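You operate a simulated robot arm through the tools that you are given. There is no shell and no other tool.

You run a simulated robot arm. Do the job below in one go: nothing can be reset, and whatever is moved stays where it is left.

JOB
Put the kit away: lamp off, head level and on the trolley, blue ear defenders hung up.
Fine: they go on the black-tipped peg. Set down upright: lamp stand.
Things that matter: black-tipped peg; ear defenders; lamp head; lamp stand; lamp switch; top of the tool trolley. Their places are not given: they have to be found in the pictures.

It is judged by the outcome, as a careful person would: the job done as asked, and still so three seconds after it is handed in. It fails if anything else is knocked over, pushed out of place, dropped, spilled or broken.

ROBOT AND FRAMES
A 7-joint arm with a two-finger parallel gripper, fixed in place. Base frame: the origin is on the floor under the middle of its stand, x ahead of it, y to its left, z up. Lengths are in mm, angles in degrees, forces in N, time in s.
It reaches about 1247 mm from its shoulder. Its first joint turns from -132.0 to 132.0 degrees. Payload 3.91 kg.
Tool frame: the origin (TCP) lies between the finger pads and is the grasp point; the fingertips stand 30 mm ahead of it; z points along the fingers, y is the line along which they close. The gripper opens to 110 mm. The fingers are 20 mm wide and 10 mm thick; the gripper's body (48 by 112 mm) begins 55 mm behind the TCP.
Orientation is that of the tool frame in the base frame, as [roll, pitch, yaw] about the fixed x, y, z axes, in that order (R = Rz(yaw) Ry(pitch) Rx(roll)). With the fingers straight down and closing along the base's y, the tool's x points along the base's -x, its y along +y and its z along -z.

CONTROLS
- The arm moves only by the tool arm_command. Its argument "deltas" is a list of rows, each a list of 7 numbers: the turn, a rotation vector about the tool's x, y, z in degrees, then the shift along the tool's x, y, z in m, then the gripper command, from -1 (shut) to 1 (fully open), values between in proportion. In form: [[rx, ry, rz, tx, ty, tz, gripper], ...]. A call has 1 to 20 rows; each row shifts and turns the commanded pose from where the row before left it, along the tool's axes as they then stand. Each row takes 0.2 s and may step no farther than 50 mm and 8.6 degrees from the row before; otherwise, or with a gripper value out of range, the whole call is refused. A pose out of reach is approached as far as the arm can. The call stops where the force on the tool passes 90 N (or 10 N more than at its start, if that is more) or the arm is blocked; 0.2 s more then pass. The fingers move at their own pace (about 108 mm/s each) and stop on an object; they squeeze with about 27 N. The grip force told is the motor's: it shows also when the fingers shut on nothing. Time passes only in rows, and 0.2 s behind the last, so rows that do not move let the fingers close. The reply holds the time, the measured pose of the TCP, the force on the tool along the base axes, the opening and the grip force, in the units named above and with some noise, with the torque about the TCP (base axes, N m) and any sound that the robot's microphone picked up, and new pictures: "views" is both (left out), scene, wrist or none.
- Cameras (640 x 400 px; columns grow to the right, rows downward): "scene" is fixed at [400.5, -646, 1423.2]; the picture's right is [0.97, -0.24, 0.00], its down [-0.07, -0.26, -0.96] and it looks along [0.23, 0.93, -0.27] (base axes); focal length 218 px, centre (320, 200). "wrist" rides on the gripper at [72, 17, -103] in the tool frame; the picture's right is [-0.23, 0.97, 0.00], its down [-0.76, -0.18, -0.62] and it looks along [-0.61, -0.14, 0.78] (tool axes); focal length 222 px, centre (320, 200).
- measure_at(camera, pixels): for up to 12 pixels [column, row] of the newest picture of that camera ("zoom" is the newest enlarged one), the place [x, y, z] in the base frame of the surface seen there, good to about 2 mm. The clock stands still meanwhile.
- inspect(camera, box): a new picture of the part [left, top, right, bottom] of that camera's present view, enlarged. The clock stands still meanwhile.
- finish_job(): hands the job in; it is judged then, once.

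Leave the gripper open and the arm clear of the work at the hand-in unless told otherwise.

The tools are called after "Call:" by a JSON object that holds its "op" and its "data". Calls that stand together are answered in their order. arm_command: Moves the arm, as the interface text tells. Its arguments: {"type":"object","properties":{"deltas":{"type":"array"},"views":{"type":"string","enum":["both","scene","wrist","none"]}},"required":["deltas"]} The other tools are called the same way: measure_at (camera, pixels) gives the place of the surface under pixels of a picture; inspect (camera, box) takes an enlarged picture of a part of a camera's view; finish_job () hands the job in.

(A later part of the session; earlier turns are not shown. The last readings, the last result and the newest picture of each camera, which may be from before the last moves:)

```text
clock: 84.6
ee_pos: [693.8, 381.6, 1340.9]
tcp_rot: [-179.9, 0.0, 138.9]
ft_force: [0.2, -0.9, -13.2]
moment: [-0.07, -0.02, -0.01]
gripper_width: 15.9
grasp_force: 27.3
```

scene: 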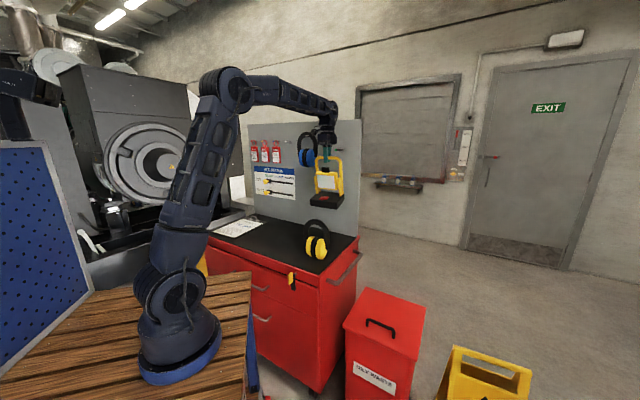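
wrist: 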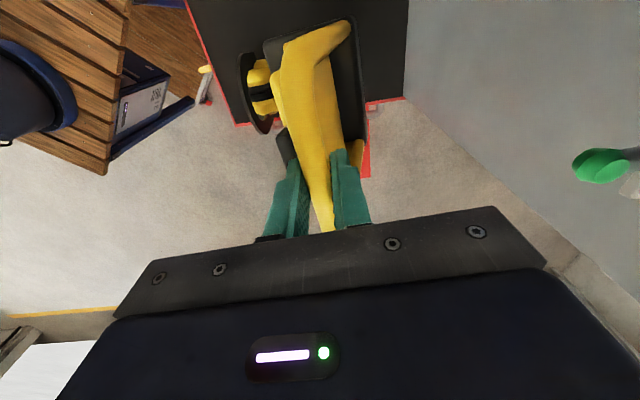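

Clear of the green peg and hung defenders. I continue to above the free mat at (460,488) and lower to just above touch-down (TCP z≈1125).

Call:
{"op": "arm_command", "data": {"deltas": [[0, 0, 0, 0.0224, -0.0067, 0, -1], [0, 0, 0, 0.0224, -0.0067, 0, -1], [0, 0, 0, 0.0224, -0.0067, 0, -1], [0, 0, 0, 0.0224, -0.0067, 0, -1], [0, 0, 0, 0.0224, -0.0067, 0, -1], [0, 0, 0, 0.0224, -0.0067, 0, -1], [0, 0, 0, 0.0224, -0.0067, 0, -1], [0, 0, 0, 0.0224, -0.0067, 0, -1], [0, 0, 0, 0.0224, -0.0067, 0, -1], [0, 0, 0, 0.0224, -0.0067, 0, -1], [0, 0, 0, 0.0224, -0.0067, 0, -1], [0, 0, 0, 0, 0, 0.024, -1], [0, 0, 0, 0, 0, 0.024, -1], [0, 0, 0, 0, 0, 0.024, -1], [0, 0, 0, 0, 0, 0.024, -1], [0, 0, 0, 0, 0, 0.024, -1], [0, 0, 0, 0, 0, 0.024, -1], [0, 0, 0, 0, 0, 0.024, -1], [0, 0, 0, 0, 0, 0.024, -1], [0, 0, 0, 0, 0, 0.012, -1]]}}

Call:
{"op": "inspect", "data": {"camera": "scene", "box": [240, 160, 350, 260]}}

```text
clock: 88.8
ee_pos: [460.1, 485.0, 1137.6]
tcp_rot: [-179.9, 0.0, 138.9]
ft_force: [-0.3, -0.6, -11.5]
moment: [-0.03, 0.02, 0.0]
gripper_width: 15.5
grasp_force: 27.3
```

scene: 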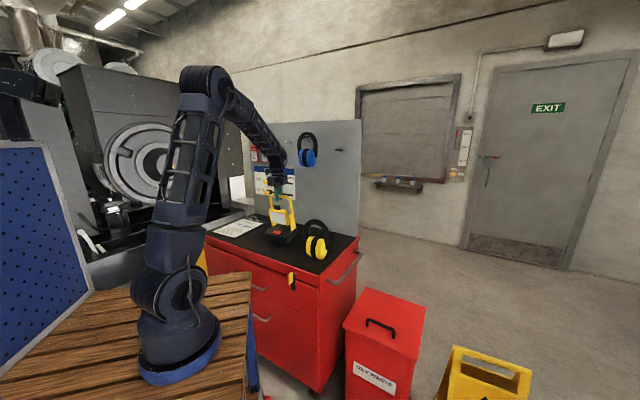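
wrist: 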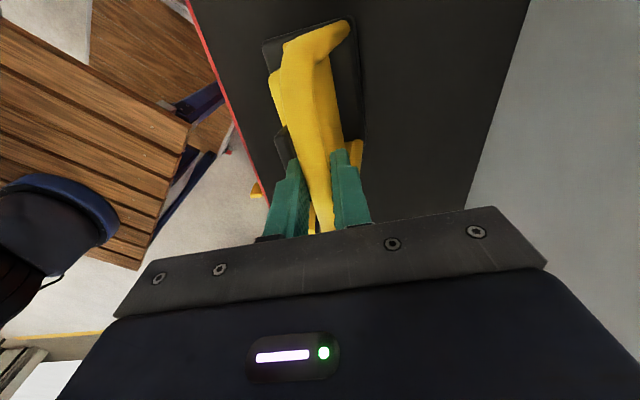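

```text
4.00 times, centred on (295, 210) of scene
```

zoom: 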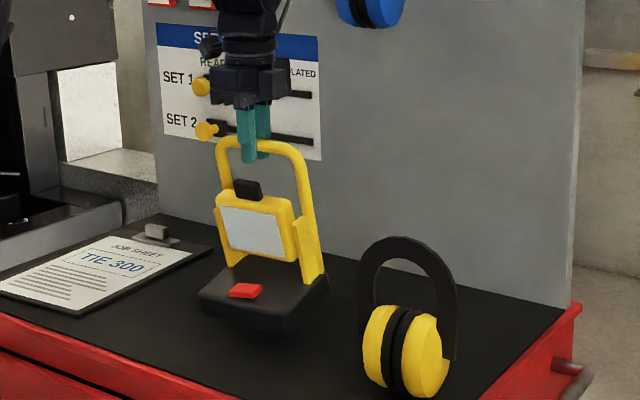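

The lamp hovers over free mat. I measure its lowest front edge and tilt here.

Call:
{"op": "measure_at", "data": {"camera": "zoom", "pixels": [[203, 300], [290, 330], [205, 308], [285, 332], [245, 318], [225, 275], [320, 295], [240, 218], [285, 225], [245, 245], [282, 255], [250, 350]]}}

Call:
{"op": "measure_at", "data": {"camera": "zoom", "pixels": [[240, 145], [285, 150], [250, 185], [300, 235], [310, 280], [235, 262], [230, 290], [260, 300], [325, 280], [210, 312], [270, 325], [300, 310]]}}

```text
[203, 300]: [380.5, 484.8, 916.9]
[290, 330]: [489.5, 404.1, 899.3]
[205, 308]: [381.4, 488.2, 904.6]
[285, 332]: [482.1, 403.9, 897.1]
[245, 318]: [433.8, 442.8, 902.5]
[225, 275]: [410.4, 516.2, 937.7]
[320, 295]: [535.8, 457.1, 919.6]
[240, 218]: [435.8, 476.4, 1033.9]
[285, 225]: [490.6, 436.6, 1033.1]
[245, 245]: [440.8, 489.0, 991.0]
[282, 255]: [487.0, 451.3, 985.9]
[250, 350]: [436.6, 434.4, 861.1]
```

```text
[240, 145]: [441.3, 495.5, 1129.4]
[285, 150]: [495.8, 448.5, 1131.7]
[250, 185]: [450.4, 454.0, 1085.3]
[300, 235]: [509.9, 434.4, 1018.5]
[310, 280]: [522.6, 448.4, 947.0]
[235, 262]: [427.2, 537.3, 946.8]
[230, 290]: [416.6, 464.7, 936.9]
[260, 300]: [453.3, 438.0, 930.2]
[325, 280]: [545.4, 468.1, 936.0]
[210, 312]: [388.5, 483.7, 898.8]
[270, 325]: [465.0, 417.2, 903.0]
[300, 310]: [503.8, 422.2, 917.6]
```

Front bottom edge ≈888, so ~26 mm to go. I lower 20 mm and then in 2 mm steps to find first contact.

Call:
{"op": "arm_command", "data": {"deltas": [[0, 0, 0, 0, 0, 0.01, -1], [0, 0, 0, 0, 0, 0.01, -1], [0, 0, 0, 0, 0, 0.002, -1], [0, 0, 0, 0, 0, 0, -1]], "views": "none"}}

Call:
{"op": "arm_command", "data": {"deltas": [[0, 0, 0, 0, 0, 0.002, -1], [0, 0, 0, 0, 0, 0, -1]], "views": "none"}}

Call:
{"op": "arm_command", "data": {"deltas": [[0, 0, 0, 0, 0, 0.002, -1], [0, 0, 0, 0, 0, 0, -1]]}}

```text
clock: 89.8
ee_pos: [459.3, 485.6, 1114.7]
tcp_rot: [180.0, 0.0, 139.0]
ft_force: [0.6, -0.3, -12.6]
moment: [0.07, 0.01, 0.0]
gripper_width: 15.6
grasp_force: 26.8
```

```text
clock: 90.4
ee_pos: [460.3, 485.2, 1112.4]
tcp_rot: [-179.9, 0.1, 138.9]
ft_force: [0.5, 0.0, -12.0]
moment: [0.05, 0.04, 0.01]
gripper_width: 15.6
grasp_force: 26.5
```

```text
clock: 91.0
ee_pos: [459.1, 485.1, 1110.5]
tcp_rot: [-180.0, 0.0, 138.9]
ft_force: [0.1, -0.3, -12.8]
moment: [0.03, 0.01, 0.02]
gripper_width: 15.8
grasp_force: 26.6
```

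scene: 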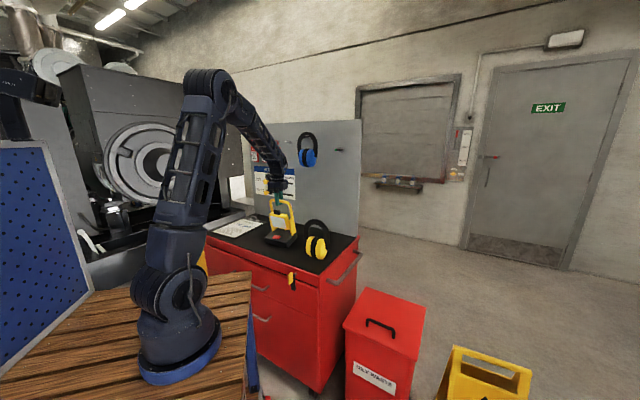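
wrist: 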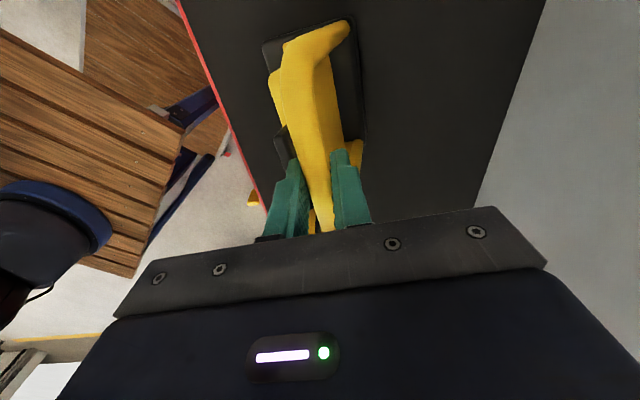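

Still full weight. I keep lowering 1 mm at a time while drawing the hoop slightly back (+b), so the lamp can roll onto its base without jamming.

Call:
{"op": "arm_command", "data": {"deltas": [[0, 0, 0, 0, 0.002, 0.001, -1], [0, 0, 0, 0, 0.002, 0.001, -1], [0, 0, 0, 0, 0, 0, -1]], "views": "none"}}

Call:
{"op": "arm_command", "data": {"deltas": [[0, 0, 0, 0, 0.002, 0.001, -1], [0, 0, 0, 0, 0.002, 0.001, -1], [0, 0, 0, 0, 0, 0, -1]], "views": "none"}}

```text
clock: 91.8
ee_pos: [462.7, 489.7, 1109.4]
tcp_rot: [179.9, 0.0, 138.9]
ft_force: [2.5, 3.8, 6.9]
moment: [0.0, -0.1, 0.04]
gripper_width: 15.7
grasp_force: 26.9
```

```text
clock: 92.6
ee_pos: [463.4, 491.3, 1109.7]
tcp_rot: [179.9, 0.0, 138.9]
ft_force: [6.4, 6.8, 28.7]
moment: [0.06, -0.05, 0.01]
gripper_width: 16.0
grasp_force: 27.0
```

Contact (28.7 N, strut-like). I raise 2 mm and draw the hoop back 10 mm to let it roll.

Call:
{"op": "arm_command", "data": {"deltas": [[0, 0, 0, 0, 0.003, -0.001, -1], [0, 0, 0, 0, 0.003, -0.001, -1], [0, 0, 0, 0, 0.003, 0, -1], [0, 0, 0, 0, 0, 0, -1]]}}

Call:
{"op": "inspect", "data": {"camera": "scene", "box": [240, 160, 350, 260]}}

```text
clock: 93.6
ee_pos: [470.1, 498.3, 1107.1]
tcp_rot: [-180.0, 0.0, 138.9]
ft_force: [0.6, -0.9, -12.9]
moment: [0.08, -0.05, 0.0]
gripper_width: 15.7
grasp_force: 26.7
```

scene: 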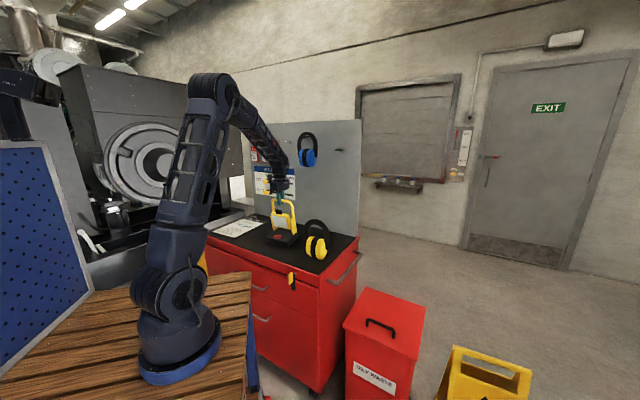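
wrist: 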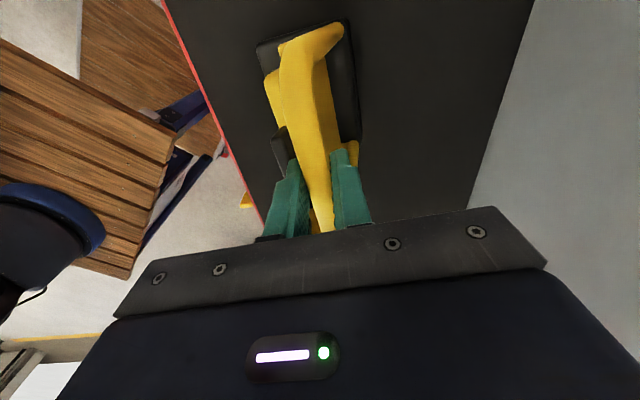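

```text
4.00 times, centred on (295, 210) of scene
```

zoom: 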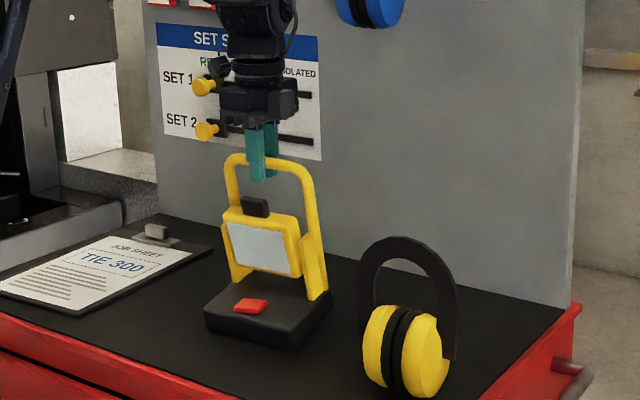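

It's rolling back as intended (base looks flatter). I continue along the arc: back 8 mm/down 2 mm, then 12/3.5.

Call:
{"op": "arm_command", "data": {"deltas": [[0, 0, 0, 0, 0.004, 0.001, -1], [0, 0, 0, 0, 0.004, 0.001, -1], [0, 0, 0, 0, 0, 0, -1]], "views": "none"}}

Call:
{"op": "arm_command", "data": {"deltas": [[0, 0, 0, 0, 0.004, 0.0012, -1], [0, 0, 0, 0, 0.004, 0.0012, -1], [0, 0, 0, 0, 0.004, 0.0012, -1], [0, 0, 0, 0, 0, 0, -1]]}}

Call:
{"op": "inspect", "data": {"camera": "scene", "box": [240, 160, 350, 260]}}

```text
clock: 94.4
ee_pos: [475.4, 504.0, 1106.1]
tcp_rot: [180.0, 0.0, 138.9]
ft_force: [-1.2, 0.4, -7.3]
moment: [-0.23, -0.15, -0.01]
gripper_width: 15.8
grasp_force: 26.4
```

```text
clock: 95.4
ee_pos: [484.0, 514.5, 1103.3]
tcp_rot: [179.9, 0.0, 138.9]
ft_force: [-0.5, 6.3, 5.1]
moment: [0.26, 0.23, -0.14]
gripper_width: 15.7
grasp_force: 26.9
```

scene: 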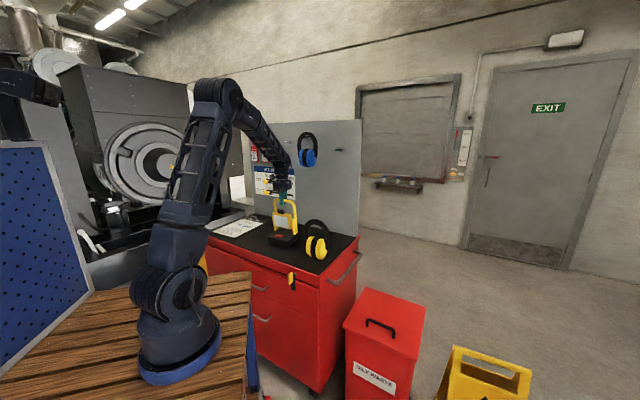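
wrist: 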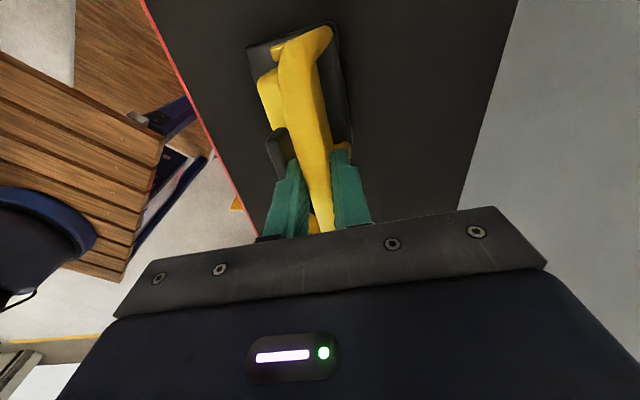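

```text
4.00 times, centred on (295, 210) of scene
```

zoom: 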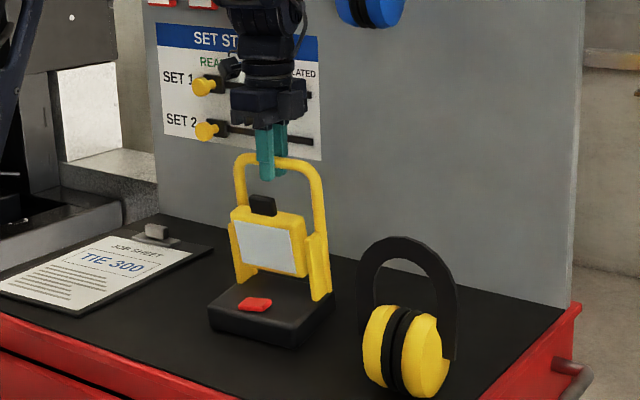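

Call:
{"op": "measure_at", "data": {"camera": "zoom", "pixels": [[215, 307], [295, 333], [240, 280], [320, 302], [240, 215], [295, 228], [245, 255], [290, 268], [212, 325], [290, 345], [265, 290], [250, 318]]}}

```text
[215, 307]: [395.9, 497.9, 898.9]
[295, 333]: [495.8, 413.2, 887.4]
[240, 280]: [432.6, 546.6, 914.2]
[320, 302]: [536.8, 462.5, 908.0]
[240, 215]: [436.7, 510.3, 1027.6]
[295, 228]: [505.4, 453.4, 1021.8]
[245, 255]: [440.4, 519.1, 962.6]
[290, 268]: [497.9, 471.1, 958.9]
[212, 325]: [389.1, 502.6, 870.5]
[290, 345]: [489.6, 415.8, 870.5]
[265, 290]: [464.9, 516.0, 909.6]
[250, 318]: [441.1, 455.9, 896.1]
```

Tilt is down to ~8°. Continuing: back 12 mm/down 3.5 mm, then check.

Call:
{"op": "arm_command", "data": {"deltas": [[0, 0, 0, 0, 0.005, 0.0005, -1], [0, 0, 0, 0, 0.004, 0.0012, -1], [0, 0, 0, 0, 0.004, 0.0014, -1], [0, 0, 0, 0, 0, 0, -1]], "views": "none"}}

Call:
{"op": "arm_command", "data": {"deltas": [[0, 0, 0, 0, 0.004, 0.0014, -1], [0, 0, 0, 0, 0.004, 0.0016, -1], [0, 0, 0, 0, 0, 0, -1]]}}

Call:
{"op": "inspect", "data": {"camera": "scene", "box": [240, 160, 350, 260]}}

```text
clock: 96.4
ee_pos: [492.0, 523.6, 1100.4]
tcp_rot: [-180.0, 0.0, 139.0]
ft_force: [1.2, -0.3, -9.0]
moment: [-0.33, -0.45, 0.05]
gripper_width: 15.8
grasp_force: 27.1
```

```text
clock: 97.2
ee_pos: [496.1, 529.1, 1096.6]
tcp_rot: [-180.0, 0.0, 138.9]
ft_force: [-0.7, -1.3, -9.9]
moment: [0.05, 0.07, 0.0]
gripper_width: 15.5
grasp_force: 26.8
```

scene: 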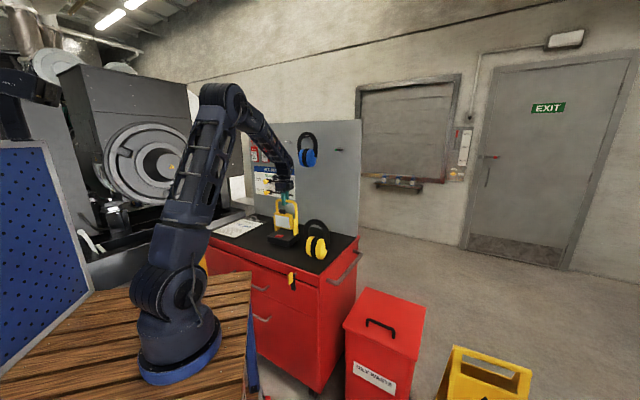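
wrist: 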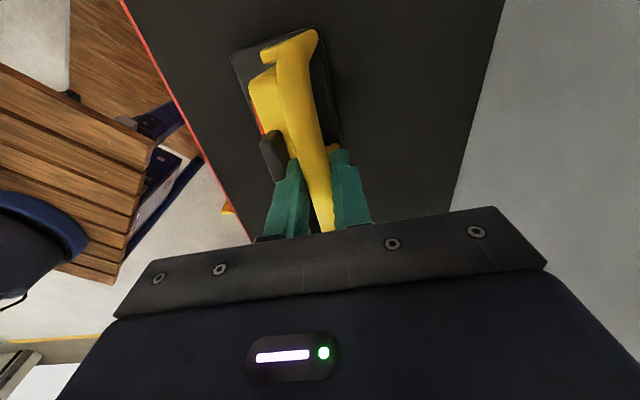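

```text
4.00 times, centred on (295, 210) of scene
```

zoom: 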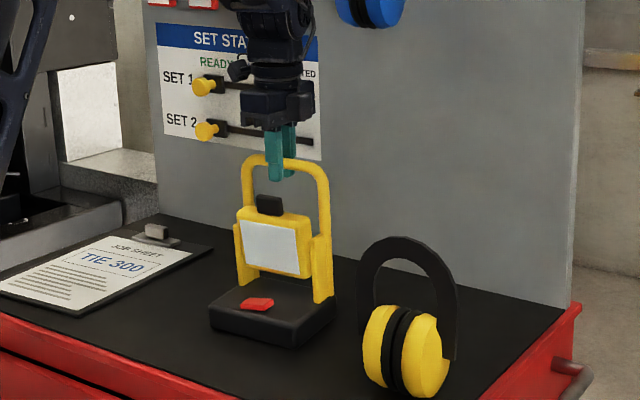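

Nearly flat. I lower further with small back motion: 4 mm down/3 mm back, then 1 mm steps.

Call:
{"op": "arm_command", "data": {"deltas": [[0, 0, 0, 0, 0.0015, 0.002, -1], [0, 0, 0, 0, 0.0015, 0.002, -1], [0, 0, 0, 0, 0, 0, -1]], "views": "none"}}

Call:
{"op": "arm_command", "data": {"deltas": [[0, 0, 0, 0, 0.001, 0.001, -1], [0, 0, 0, 0, 0.0005, 0.001, -1], [0, 0, 0, 0, 0, 0, -1]]}}

Call:
{"op": "inspect", "data": {"camera": "scene", "box": [240, 160, 350, 260]}}

```text
clock: 98.0
ee_pos: [500.3, 532.1, 1092.8]
tcp_rot: [-179.9, 0.1, 138.9]
ft_force: [3.9, 3.7, 3.7]
moment: [0.19, 0.11, -0.13]
gripper_width: 15.8
grasp_force: 27.2
```

```text
clock: 98.8
ee_pos: [501.8, 534.0, 1091.7]
tcp_rot: [-180.0, 0.0, 139.0]
ft_force: [3.5, -1.0, 10.3]
moment: [-0.04, -0.04, -0.04]
gripper_width: 15.9
grasp_force: 27.2
```

scene: 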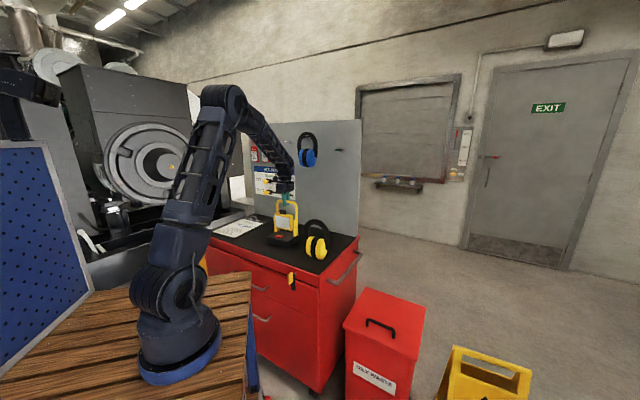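
wrist: 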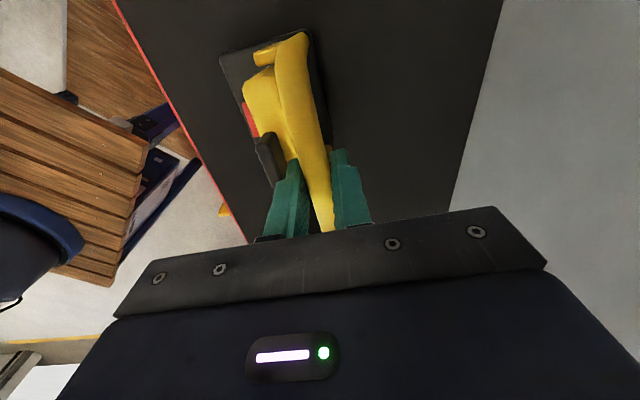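

```text
4.00 times, centred on (295, 210) of scene
```

zoom: 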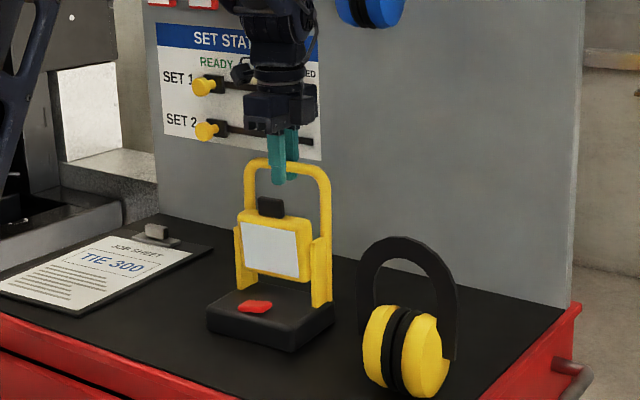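

Call:
{"op": "measure_at", "data": {"camera": "zoom", "pixels": [[218, 315], [292, 340], [240, 292], [322, 310], [245, 225], [293, 238], [248, 262], [295, 274], [255, 290], [290, 300], [215, 333], [288, 349]]}}

```text
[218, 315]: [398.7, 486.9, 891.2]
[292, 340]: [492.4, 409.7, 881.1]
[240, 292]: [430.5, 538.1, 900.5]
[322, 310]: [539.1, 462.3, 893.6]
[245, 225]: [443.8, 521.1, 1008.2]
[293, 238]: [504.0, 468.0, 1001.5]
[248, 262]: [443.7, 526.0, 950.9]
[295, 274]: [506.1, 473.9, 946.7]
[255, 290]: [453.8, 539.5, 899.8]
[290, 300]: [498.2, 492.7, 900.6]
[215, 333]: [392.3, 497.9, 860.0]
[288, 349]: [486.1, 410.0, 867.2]
```

Call:
{"op": "inspect", "data": {"camera": "scene", "box": [262, 190, 330, 252]}}

```text
6.45 times, centred on (296, 221) of scene
```

zoom: 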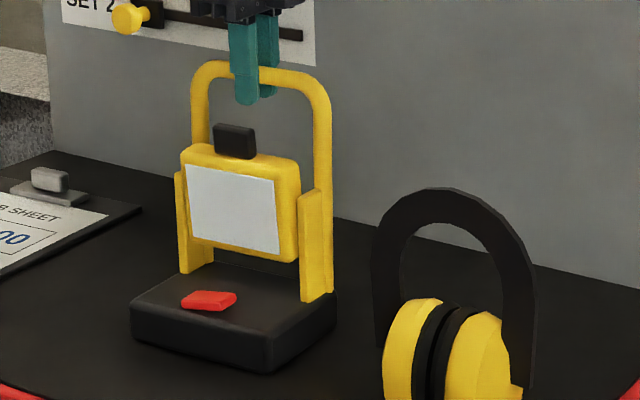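

Call:
{"op": "measure_at", "data": {"camera": "zoom", "pixels": [[160, 305], [230, 322], [265, 330], [200, 280], [250, 290], [290, 300], [220, 285], [275, 318], [200, 312], [240, 285], [310, 305], [180, 312]]}}

Call:
{"op": "measure_at", "data": {"camera": "zoom", "pixels": [[200, 180], [235, 188], [265, 196], [200, 225], [235, 235], [265, 243], [140, 335], [200, 352], [258, 368], [300, 350], [333, 325], [132, 325]]}}

```text
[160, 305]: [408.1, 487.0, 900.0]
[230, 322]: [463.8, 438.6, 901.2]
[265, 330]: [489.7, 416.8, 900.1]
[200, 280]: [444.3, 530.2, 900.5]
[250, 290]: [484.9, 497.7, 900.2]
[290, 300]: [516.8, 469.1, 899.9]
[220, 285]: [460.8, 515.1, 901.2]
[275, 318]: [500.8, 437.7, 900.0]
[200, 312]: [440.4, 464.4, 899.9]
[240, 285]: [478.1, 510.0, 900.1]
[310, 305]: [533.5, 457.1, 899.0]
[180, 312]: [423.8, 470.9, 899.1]
```

```text
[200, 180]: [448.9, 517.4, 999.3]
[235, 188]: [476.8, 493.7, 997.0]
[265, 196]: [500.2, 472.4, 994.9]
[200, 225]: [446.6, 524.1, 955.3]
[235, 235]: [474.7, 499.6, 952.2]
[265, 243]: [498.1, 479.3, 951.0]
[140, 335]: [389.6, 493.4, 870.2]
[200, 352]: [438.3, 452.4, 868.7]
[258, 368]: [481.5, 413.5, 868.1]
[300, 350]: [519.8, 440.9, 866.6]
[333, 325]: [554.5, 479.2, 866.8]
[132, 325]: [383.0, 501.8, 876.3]
```

The base top is flat at z≈900 everywhere – the lamp stands level on the mat. I ease off and open the fingers to ~30 mm.

Call:
{"op": "arm_command", "data": {"deltas": [[0, 0, 0, 0, 0, -0.001, -1], [0, 0, 0, 0, 0, 0, -0.7], [0, 0, 0, 0, 0, 0, -0.5], [0, 0, 0, 0, 0, 0, -0.45], [0, 0, 0, 0, 0, 0, -0.45]]}}

Call:
{"op": "inspect", "data": {"camera": "scene", "box": [262, 190, 330, 252]}}

```text
clock: 100.0
ee_pos: [501.2, 532.9, 1092.9]
tcp_rot: [180.0, 0.0, 138.9]
ft_force: [0.4, -0.4, -0.2]
moment: [0.01, -0.01, 0.0]
gripper_width: 30.3
grasp_force: 0.0
```

scene: 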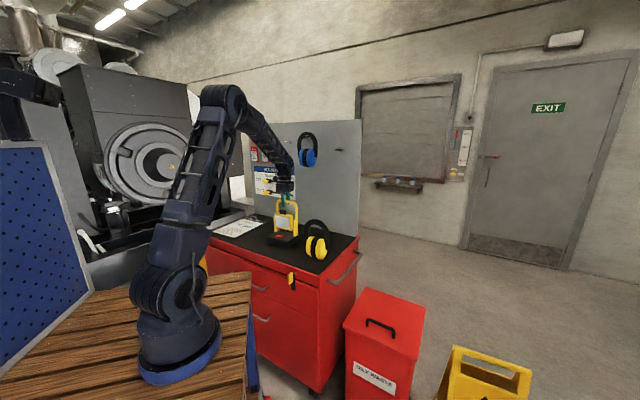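
wrist: 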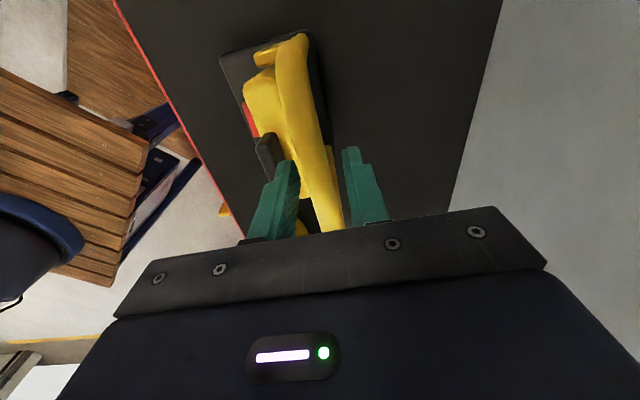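

```text
6.45 times, centred on (296, 221) of scene
```

zoom: 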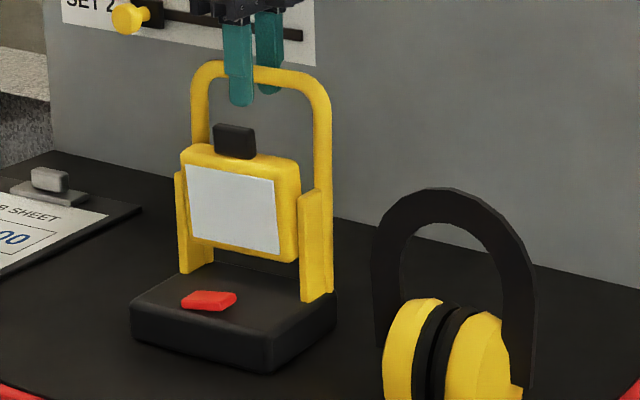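

Released with no load. I lift straight up off the hoop, then re-measure the head's tilt.

Call:
{"op": "arm_command", "data": {"deltas": [[0, 0, 0, 0, 0, -0.015, -0.45], [0, 0, 0, 0, 0, -0.025, -0.45], [0, 0, 0, 0, 0, -0.03, -0.45], [0, 0, 0, 0, 0, -0.035, -0.45], [0, 0, 0, 0, 0, -0.035, -0.45], [0, 0, 0, 0, 0, -0.03, -1]]}}

Call:
{"op": "inspect", "data": {"camera": "scene", "box": [262, 190, 330, 252]}}

```text
clock: 101.4
ee_pos: [501.9, 534.9, 1263.1]
tcp_rot: [-179.9, 0.0, 138.8]
ft_force: [-0.7, -0.3, -0.3]
moment: [-0.03, 0.0, -0.01]
gripper_width: 0.0
grasp_force: 27.4
```

scene: 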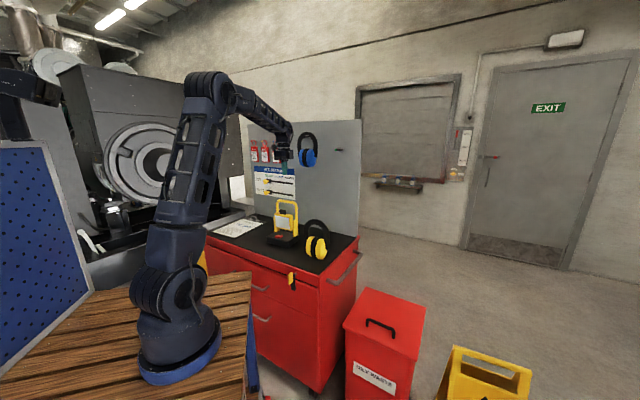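
wrist: 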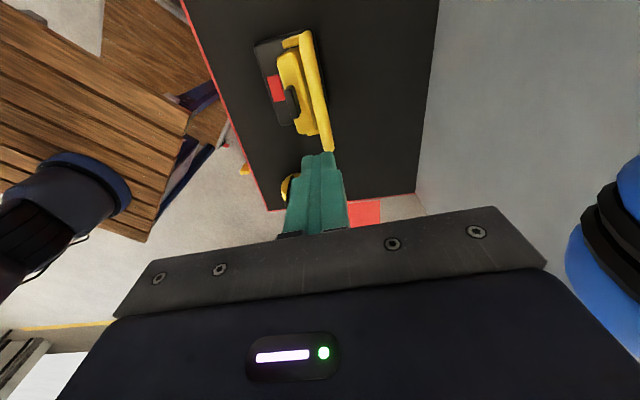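

```text
6.45 times, centred on (296, 221) of scene
```

zoom: 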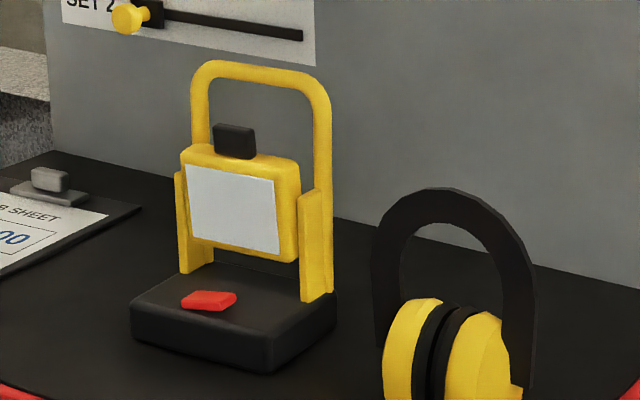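

Call:
{"op": "measure_at", "data": {"camera": "zoom", "pixels": [[195, 172], [215, 178], [235, 182], [255, 187], [268, 190], [230, 178], [197, 232], [215, 236], [235, 241], [255, 246], [270, 249], [230, 239]]}}

Call:
{"op": "measure_at", "data": {"camera": "zoom", "pixels": [[225, 130], [245, 135], [225, 150], [245, 153], [210, 65], [310, 80], [300, 200], [310, 280], [180, 190], [190, 260], [325, 200], [325, 280]]}}

```text
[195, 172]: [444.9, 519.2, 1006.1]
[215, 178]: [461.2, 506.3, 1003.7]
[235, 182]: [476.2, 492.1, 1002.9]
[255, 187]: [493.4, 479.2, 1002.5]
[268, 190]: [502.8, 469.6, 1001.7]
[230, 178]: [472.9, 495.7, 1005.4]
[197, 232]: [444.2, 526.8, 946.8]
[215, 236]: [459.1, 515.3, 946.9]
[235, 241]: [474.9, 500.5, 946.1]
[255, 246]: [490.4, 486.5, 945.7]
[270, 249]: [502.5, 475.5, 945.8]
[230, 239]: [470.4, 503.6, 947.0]
```

```text
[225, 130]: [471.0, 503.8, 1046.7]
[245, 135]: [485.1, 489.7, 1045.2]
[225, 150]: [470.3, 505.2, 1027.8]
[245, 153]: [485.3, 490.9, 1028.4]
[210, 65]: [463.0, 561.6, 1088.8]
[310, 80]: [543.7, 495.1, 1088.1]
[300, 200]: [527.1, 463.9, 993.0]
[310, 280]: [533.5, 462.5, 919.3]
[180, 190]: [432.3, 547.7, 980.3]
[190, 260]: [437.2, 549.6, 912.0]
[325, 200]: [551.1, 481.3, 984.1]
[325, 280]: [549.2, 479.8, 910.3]
```

The base is flat, but the head now leans ≈4.7° forward. I'll nudge it level again the same way: first move back off the lamp, turn and tilt the shut hand as before.

Call:
{"op": "arm_command", "data": {"deltas": [[0, 0, 0, 0, -0.0375, 0, -1], [0, 0, 0, 0, -0.0375, 0, -1], [0, 0, 0, 0, -0.0375, 0, -1], [0, 0, 0, 0, -0.0375, 0, -1], [0, 0, -8.18, 0, 0, 0, -1], [0, 0, -8.18, 0, 0, 0, -1], [0, 0, -8.18, 0, 0, 0, -1], [0, 0, -8.18, 0, 0, 0, -1], [0, 0, -8.18, 0, 0, 0, -1], [0, 0, -8.18, 0, 0, 0, -1], [0, 0, -8.18, 0, 0, 0, -1], [0, 0, -8.18, 0, 0, 0, -1], [0, 0, -8.18, 0, 0, 0, -1], [0, 0, -8.18, 0, 0, 0, -1], [0, 0, -8.18, 0, 0, 0, -1], [0, -7, 0, 0, 0, 0, -1], [0, -7, 0, 0, 0, 0, -1], [0, -7, 0, 0, 0, 0, -1], [0, -7, 0, 0, 0, 0, -1], [0, -7, 0, 0, 0, 0, -1]]}}

```text
clock: 105.6
ee_pos: [401.8, 420.1, 1261.6]
tcp_rot: [179.9, 35.1, -131.1]
ft_force: [0.7, -0.3, -0.8]
moment: [0.0, 0.02, -0.04]
gripper_width: 0.0
grasp_force: 26.6
```

scene: 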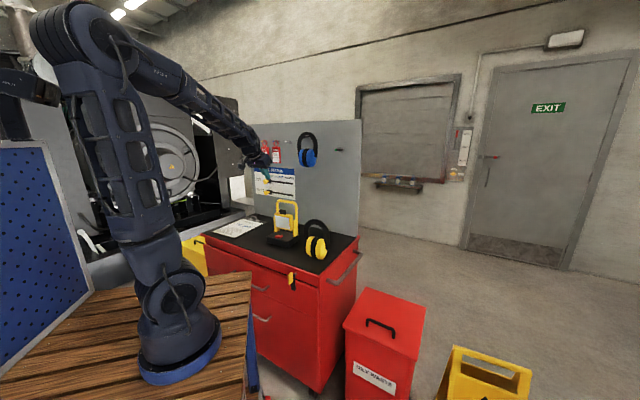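
wrist: 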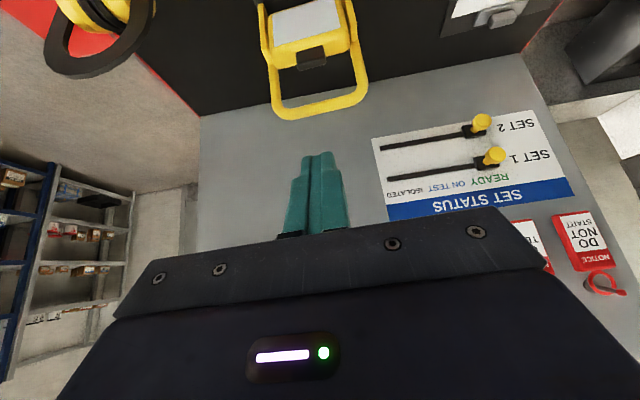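

I lower 160 mm in front of the lamp (still ~80 mm away) for a frontal measurement of the face.

Call:
{"op": "arm_command", "data": {"deltas": [[0, 0, 0, 0.023, 0, 0.0328, -1], [0, 0, 0, 0.023, 0, 0.0328, -1], [0, 0, 0, 0.023, 0, 0.0328, -1], [0, 0, 0, 0.023, 0, 0.0328, -1]]}}

Call:
{"op": "inspect", "data": {"camera": "wrist", "box": [220, 20, 400, 200]}}

```text
clock: 106.6
ee_pos: [401.6, 421.2, 1101.6]
tcp_rot: [-180.0, 35.0, -131.1]
ft_force: [0.1, 0.5, 0.3]
moment: [0.01, 0.0, 0.01]
gripper_width: 0.2
grasp_force: 26.7
```

scene: 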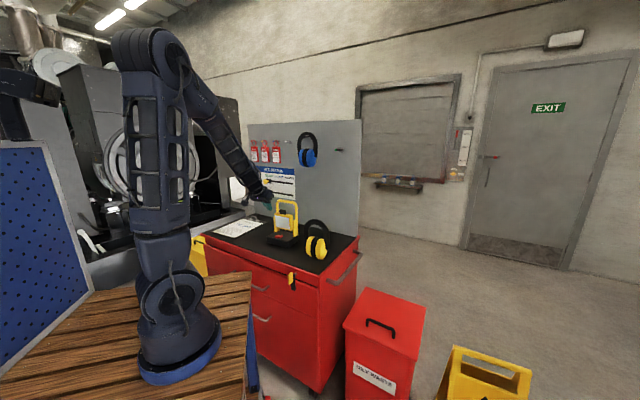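
wrist: 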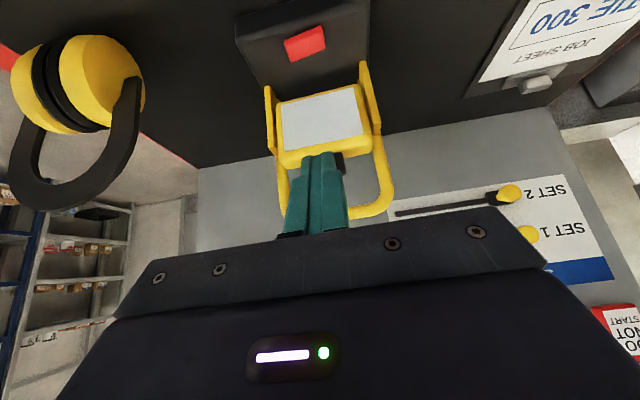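

```text
2.22 times, centred on (310, 110) of wrist
```

zoom: 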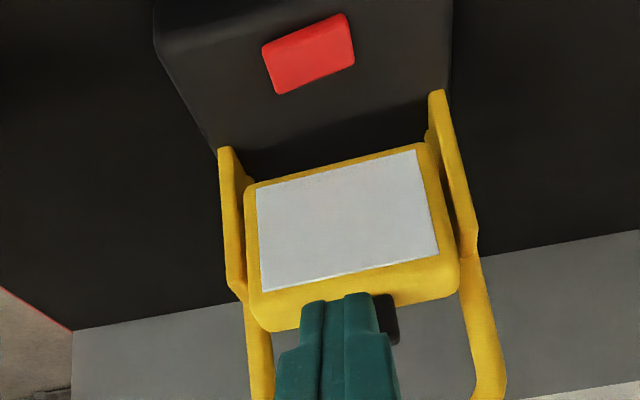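

Call:
{"op": "measure_at", "data": {"camera": "zoom", "pixels": [[270, 195], [300, 188], [340, 180], [380, 170], [405, 163], [320, 184], [272, 280], [300, 272], [340, 265], [380, 258], [425, 250], [320, 269]]}}

Call:
{"op": "measure_at", "data": {"camera": "zoom", "pixels": [[228, 170], [233, 270], [445, 110], [465, 220], [220, 150], [440, 95], [300, 60], [340, 40], [390, 310], [390, 330], [260, 100], [400, 60]]}}

```text
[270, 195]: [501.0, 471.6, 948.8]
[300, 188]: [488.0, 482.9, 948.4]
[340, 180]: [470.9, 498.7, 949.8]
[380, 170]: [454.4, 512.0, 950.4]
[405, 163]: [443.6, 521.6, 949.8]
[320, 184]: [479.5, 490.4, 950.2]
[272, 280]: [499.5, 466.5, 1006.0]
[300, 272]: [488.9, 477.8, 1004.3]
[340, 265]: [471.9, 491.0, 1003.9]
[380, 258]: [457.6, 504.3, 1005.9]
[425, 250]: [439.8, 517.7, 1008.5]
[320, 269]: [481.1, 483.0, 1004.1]
```

```text
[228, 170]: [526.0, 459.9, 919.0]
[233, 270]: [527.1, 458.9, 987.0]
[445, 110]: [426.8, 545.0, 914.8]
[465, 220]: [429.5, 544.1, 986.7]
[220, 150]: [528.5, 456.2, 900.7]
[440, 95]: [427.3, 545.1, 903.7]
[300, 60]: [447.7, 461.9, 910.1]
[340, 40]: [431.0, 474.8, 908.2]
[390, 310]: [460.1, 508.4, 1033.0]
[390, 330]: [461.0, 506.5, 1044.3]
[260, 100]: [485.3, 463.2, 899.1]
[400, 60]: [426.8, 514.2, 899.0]
```

Both cameras agree: face leans 4.5° forward, brackets vertical, base flat. I bring the shut fingertips ~7 mm in front of the tab (tab front b≈685, z≈1037).

Call:
{"op": "arm_command", "data": {"deltas": [[0, 0, 0, -0.0107, -0.0021, 0.0261, -1], [0, 0, 0, -0.0107, -0.0021, 0.0261, -1], [0, 0, 0, -0.0107, -0.0021, 0.0261, -1], [0, 0, 0, 0, 0, 0, -1]]}}

Call:
{"op": "measure_at", "data": {"camera": "wrist", "pixels": [[312, 157], [327, 157], [345, 170], [345, 180], [280, 100], [350, 85], [315, 130], [275, 140], [365, 125], [320, 90], [300, 165], [355, 165]]}}

```text
clock: 107.6
ee_pos: [453.7, 470.3, 1055.9]
tcp_rot: [-179.9, 34.9, -131.2]
ft_force: [0.5, 0.9, 0.2]
moment: [0.02, -0.01, -0.02]
gripper_width: 0.1
grasp_force: 26.4
```

scene: 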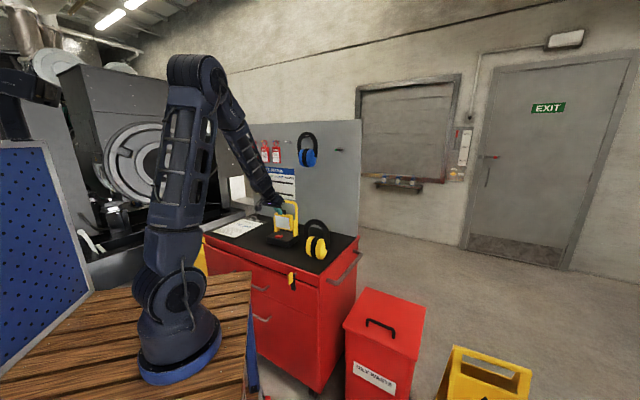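
wrist: 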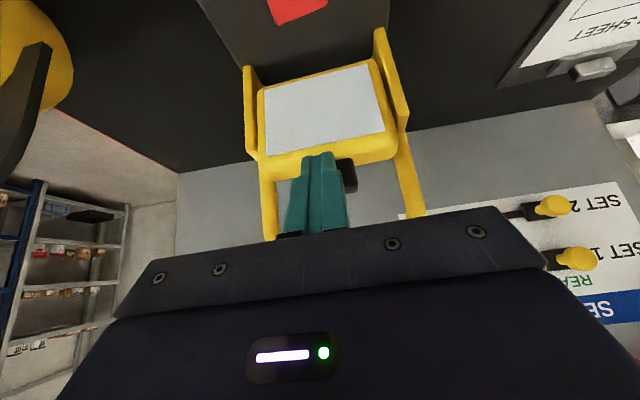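

```text
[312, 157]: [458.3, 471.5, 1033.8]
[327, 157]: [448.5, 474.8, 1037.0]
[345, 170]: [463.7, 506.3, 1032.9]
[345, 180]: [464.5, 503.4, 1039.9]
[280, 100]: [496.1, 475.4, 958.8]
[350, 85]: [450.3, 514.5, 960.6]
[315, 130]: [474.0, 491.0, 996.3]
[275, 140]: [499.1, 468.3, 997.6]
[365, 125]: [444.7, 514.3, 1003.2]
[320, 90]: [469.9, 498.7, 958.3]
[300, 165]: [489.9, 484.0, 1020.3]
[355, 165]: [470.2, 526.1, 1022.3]
```

I push 12 mm straight back in small rows (≈7 mm to touch, ≈5 mm of push) and measure again.

Call:
{"op": "arm_command", "data": {"deltas": [[0, 0, 0, -0.00328, 0, 0.0023, -1], [0, 0, 0, -0.00328, 0, 0.0023, -1], [0, 0, 0, -0.00287, 0, 0.002, -1], [0, 0, 0, 0, 0, 0, -1]]}}

Call:
{"op": "inspect", "data": {"camera": "wrist", "box": [230, 30, 430, 200]}}

```text
clock: 108.6
ee_pos: [461.5, 478.1, 1056.3]
tcp_rot: [179.9, 35.0, -131.1]
ft_force: [-0.2, -0.1, -0.5]
moment: [-0.03, -0.02, 0.0]
gripper_width: 0.1
grasp_force: 27.3
```

scene: 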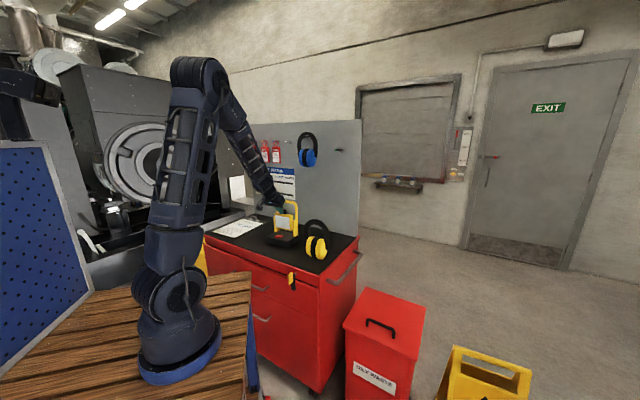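
wrist: 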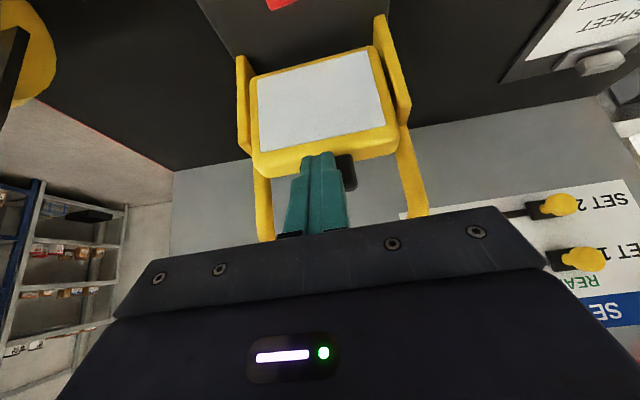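

```text
2.35 times, centred on (330, 115) of wrist
```

zoom: 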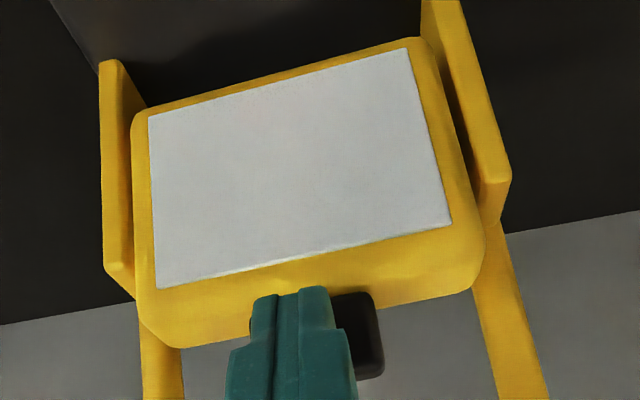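

Call:
{"op": "measure_at", "data": {"camera": "zoom", "pixels": [[160, 125], [210, 110], [260, 98], [310, 87], [360, 72], [400, 62], [165, 275], [210, 265], [260, 255], [310, 245], [370, 232], [440, 217]]}}

Call:
{"op": "measure_at", "data": {"camera": "zoom", "pixels": [[115, 100], [118, 250], [440, 20], [490, 160], [355, 320], [360, 360], [290, 300], [250, 175], [300, 165], [350, 150], [170, 200], [420, 140]]}}

```text
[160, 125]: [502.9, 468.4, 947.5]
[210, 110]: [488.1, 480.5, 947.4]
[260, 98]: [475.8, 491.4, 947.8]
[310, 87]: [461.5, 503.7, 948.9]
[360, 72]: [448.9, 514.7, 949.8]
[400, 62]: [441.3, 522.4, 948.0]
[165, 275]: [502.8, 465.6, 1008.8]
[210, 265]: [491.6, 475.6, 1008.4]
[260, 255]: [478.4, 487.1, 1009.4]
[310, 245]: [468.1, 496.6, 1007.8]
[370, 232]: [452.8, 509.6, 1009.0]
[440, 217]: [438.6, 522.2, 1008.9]
```

```text
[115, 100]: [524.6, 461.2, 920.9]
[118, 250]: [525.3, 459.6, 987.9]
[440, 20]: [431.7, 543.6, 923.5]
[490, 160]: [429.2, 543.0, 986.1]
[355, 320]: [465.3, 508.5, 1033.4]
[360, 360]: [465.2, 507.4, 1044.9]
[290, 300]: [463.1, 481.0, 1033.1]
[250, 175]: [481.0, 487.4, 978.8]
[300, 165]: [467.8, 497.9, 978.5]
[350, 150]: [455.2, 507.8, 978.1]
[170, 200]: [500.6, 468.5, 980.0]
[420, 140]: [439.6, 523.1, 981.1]
```

Lean is now 1.5°. A final 1.6 mm nudge.

Call:
{"op": "arm_command", "data": {"deltas": [[0, 0, 0, -0.0014, 0, 0.001, -1], [0, 0, 0, 0, 0, 0, -1]]}}

Call:
{"op": "inspect", "data": {"camera": "wrist", "box": [230, 30, 430, 200]}}

Call:
{"op": "measure_at", "data": {"camera": "zoom", "pixels": [[160, 122], [210, 108], [260, 96], [310, 84], [360, 70], [400, 60], [165, 272], [210, 262], [260, 252], [310, 242], [370, 229], [440, 214]]}}

```text
clock: 109.2
ee_pos: [462.7, 479.6, 1055.1]
tcp_rot: [-180.0, 35.0, -131.0]
ft_force: [0.0, 0.2, 0.4]
moment: [0.01, -0.04, 0.0]
gripper_width: 0.0
grasp_force: 27.2
```

scene: 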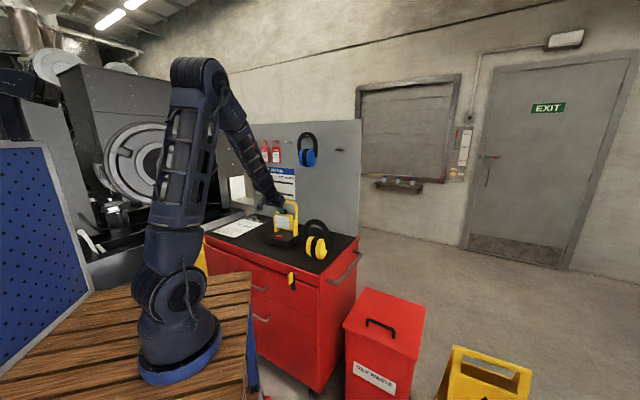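
wrist: 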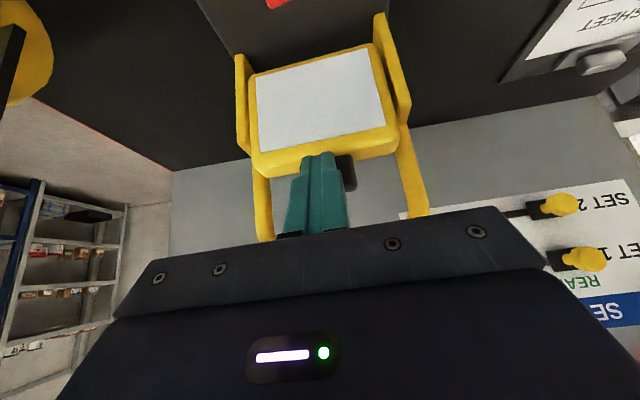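

```text
2.35 times, centred on (330, 115) of wrist
```

zoom: 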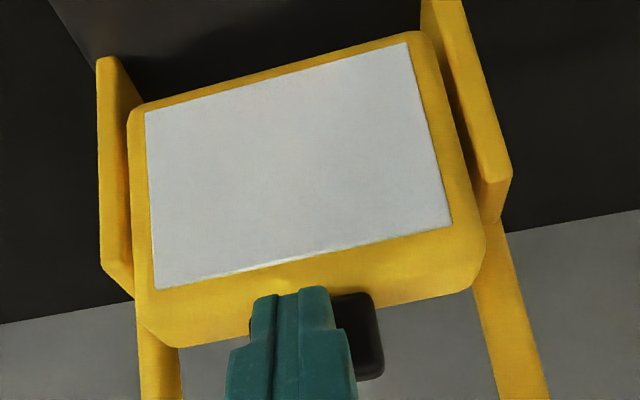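

```text
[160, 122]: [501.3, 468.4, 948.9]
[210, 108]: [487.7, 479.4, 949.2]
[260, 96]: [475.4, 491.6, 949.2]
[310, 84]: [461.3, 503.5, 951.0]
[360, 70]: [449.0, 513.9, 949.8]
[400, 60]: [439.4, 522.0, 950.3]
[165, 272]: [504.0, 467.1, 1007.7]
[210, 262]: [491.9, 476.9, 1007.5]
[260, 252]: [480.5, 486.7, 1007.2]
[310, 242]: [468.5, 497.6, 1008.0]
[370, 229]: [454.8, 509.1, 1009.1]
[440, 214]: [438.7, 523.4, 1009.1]
```

Face is vertical within 0.5°. I withdraw straight back, rise, and open the gripper.

Call:
{"op": "arm_command", "data": {"deltas": [[0, 0, 0, 0.0123, 0, -0.0086, -1], [0, 0, 0, 0.0246, 0, -0.0172, -1], [0, 0, 0, 0.0246, 0, -0.0172, -1], [0, 0, 0, 0.0246, 0, -0.0172, -1], [0, 0, 0, 0.0246, 0, -0.0172, -1], [0, 0, 0, -0.0258, 0, -0.0369, -1], [0, 0, 0, -0.0258, 0, -0.0369, -1], [0, 0, 0, -0.0258, 0, -0.0369, -1], [0, 0, 0, -0.0258, 0, -0.0369, 0], [0, 7, 0, 0, 0, 0, 1], [0, 7, 0, 0, 0, 0, 1], [0, 7, 0, 0, 0, 0, 1], [0, 7, 0, 0, 0, 0, 1], [0, 7, 0, 0, 0, 0, 1], [0, 0, 0, 0.0, -0.04, -0.03, 1], [0, 0, 0, 0.0, -0.04, -0.03, 1], [0, 0, 0, 0.0, -0.04, -0.03, 1], [0, 0, 0, 0.0, -0.04, -0.03, 1], [0, 0, 0, 0.0, -0.04, -0.03, 1], [0, 0, 0, 0.0, -0.04, -0.03, 1]]}}

Call:
{"op": "inspect", "data": {"camera": "scene", "box": [262, 190, 330, 252]}}

Call:
{"op": "inspect", "data": {"camera": "scene", "box": [230, 110, 370, 270]}}

```text
clock: 113.4
ee_pos: [555.4, 219.5, 1416.2]
tcp_rot: [-180.0, 0.0, -131.1]
ft_force: [-0.2, -0.2, 0.0]
moment: [-0.03, 0.0, 0.02]
gripper_width: 110.2
grasp_force: 0.0
```

scene: 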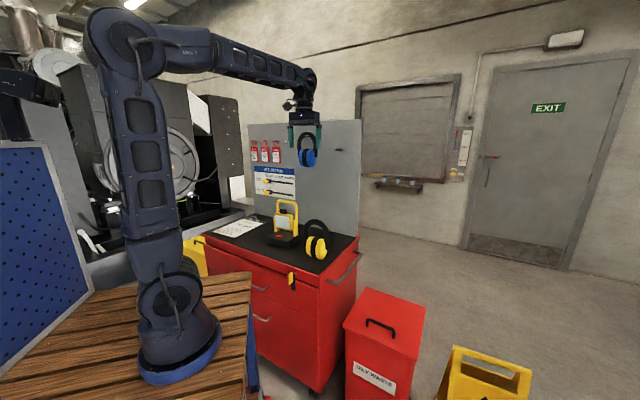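
wrist: 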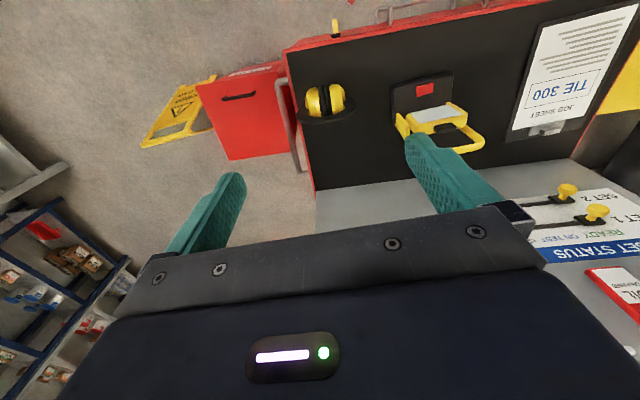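

```text
6.45 times, centred on (296, 221) of scene
```

zoom: 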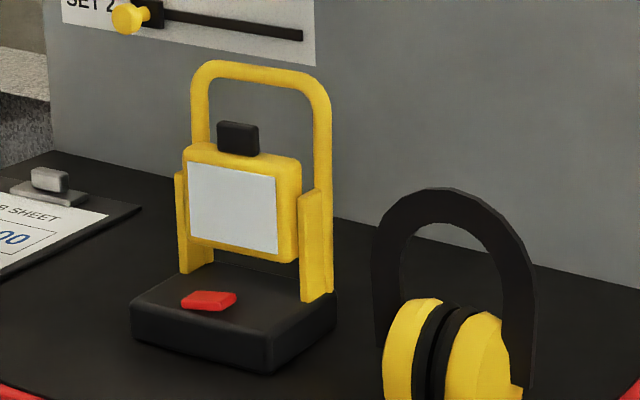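

```text
2.50 times, centred on (300, 190) of scene
```

zoom: 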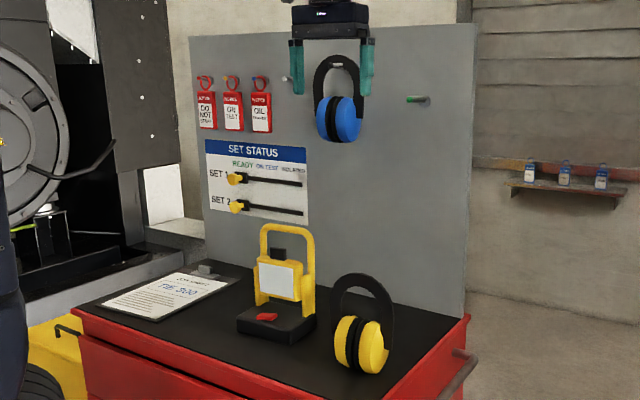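

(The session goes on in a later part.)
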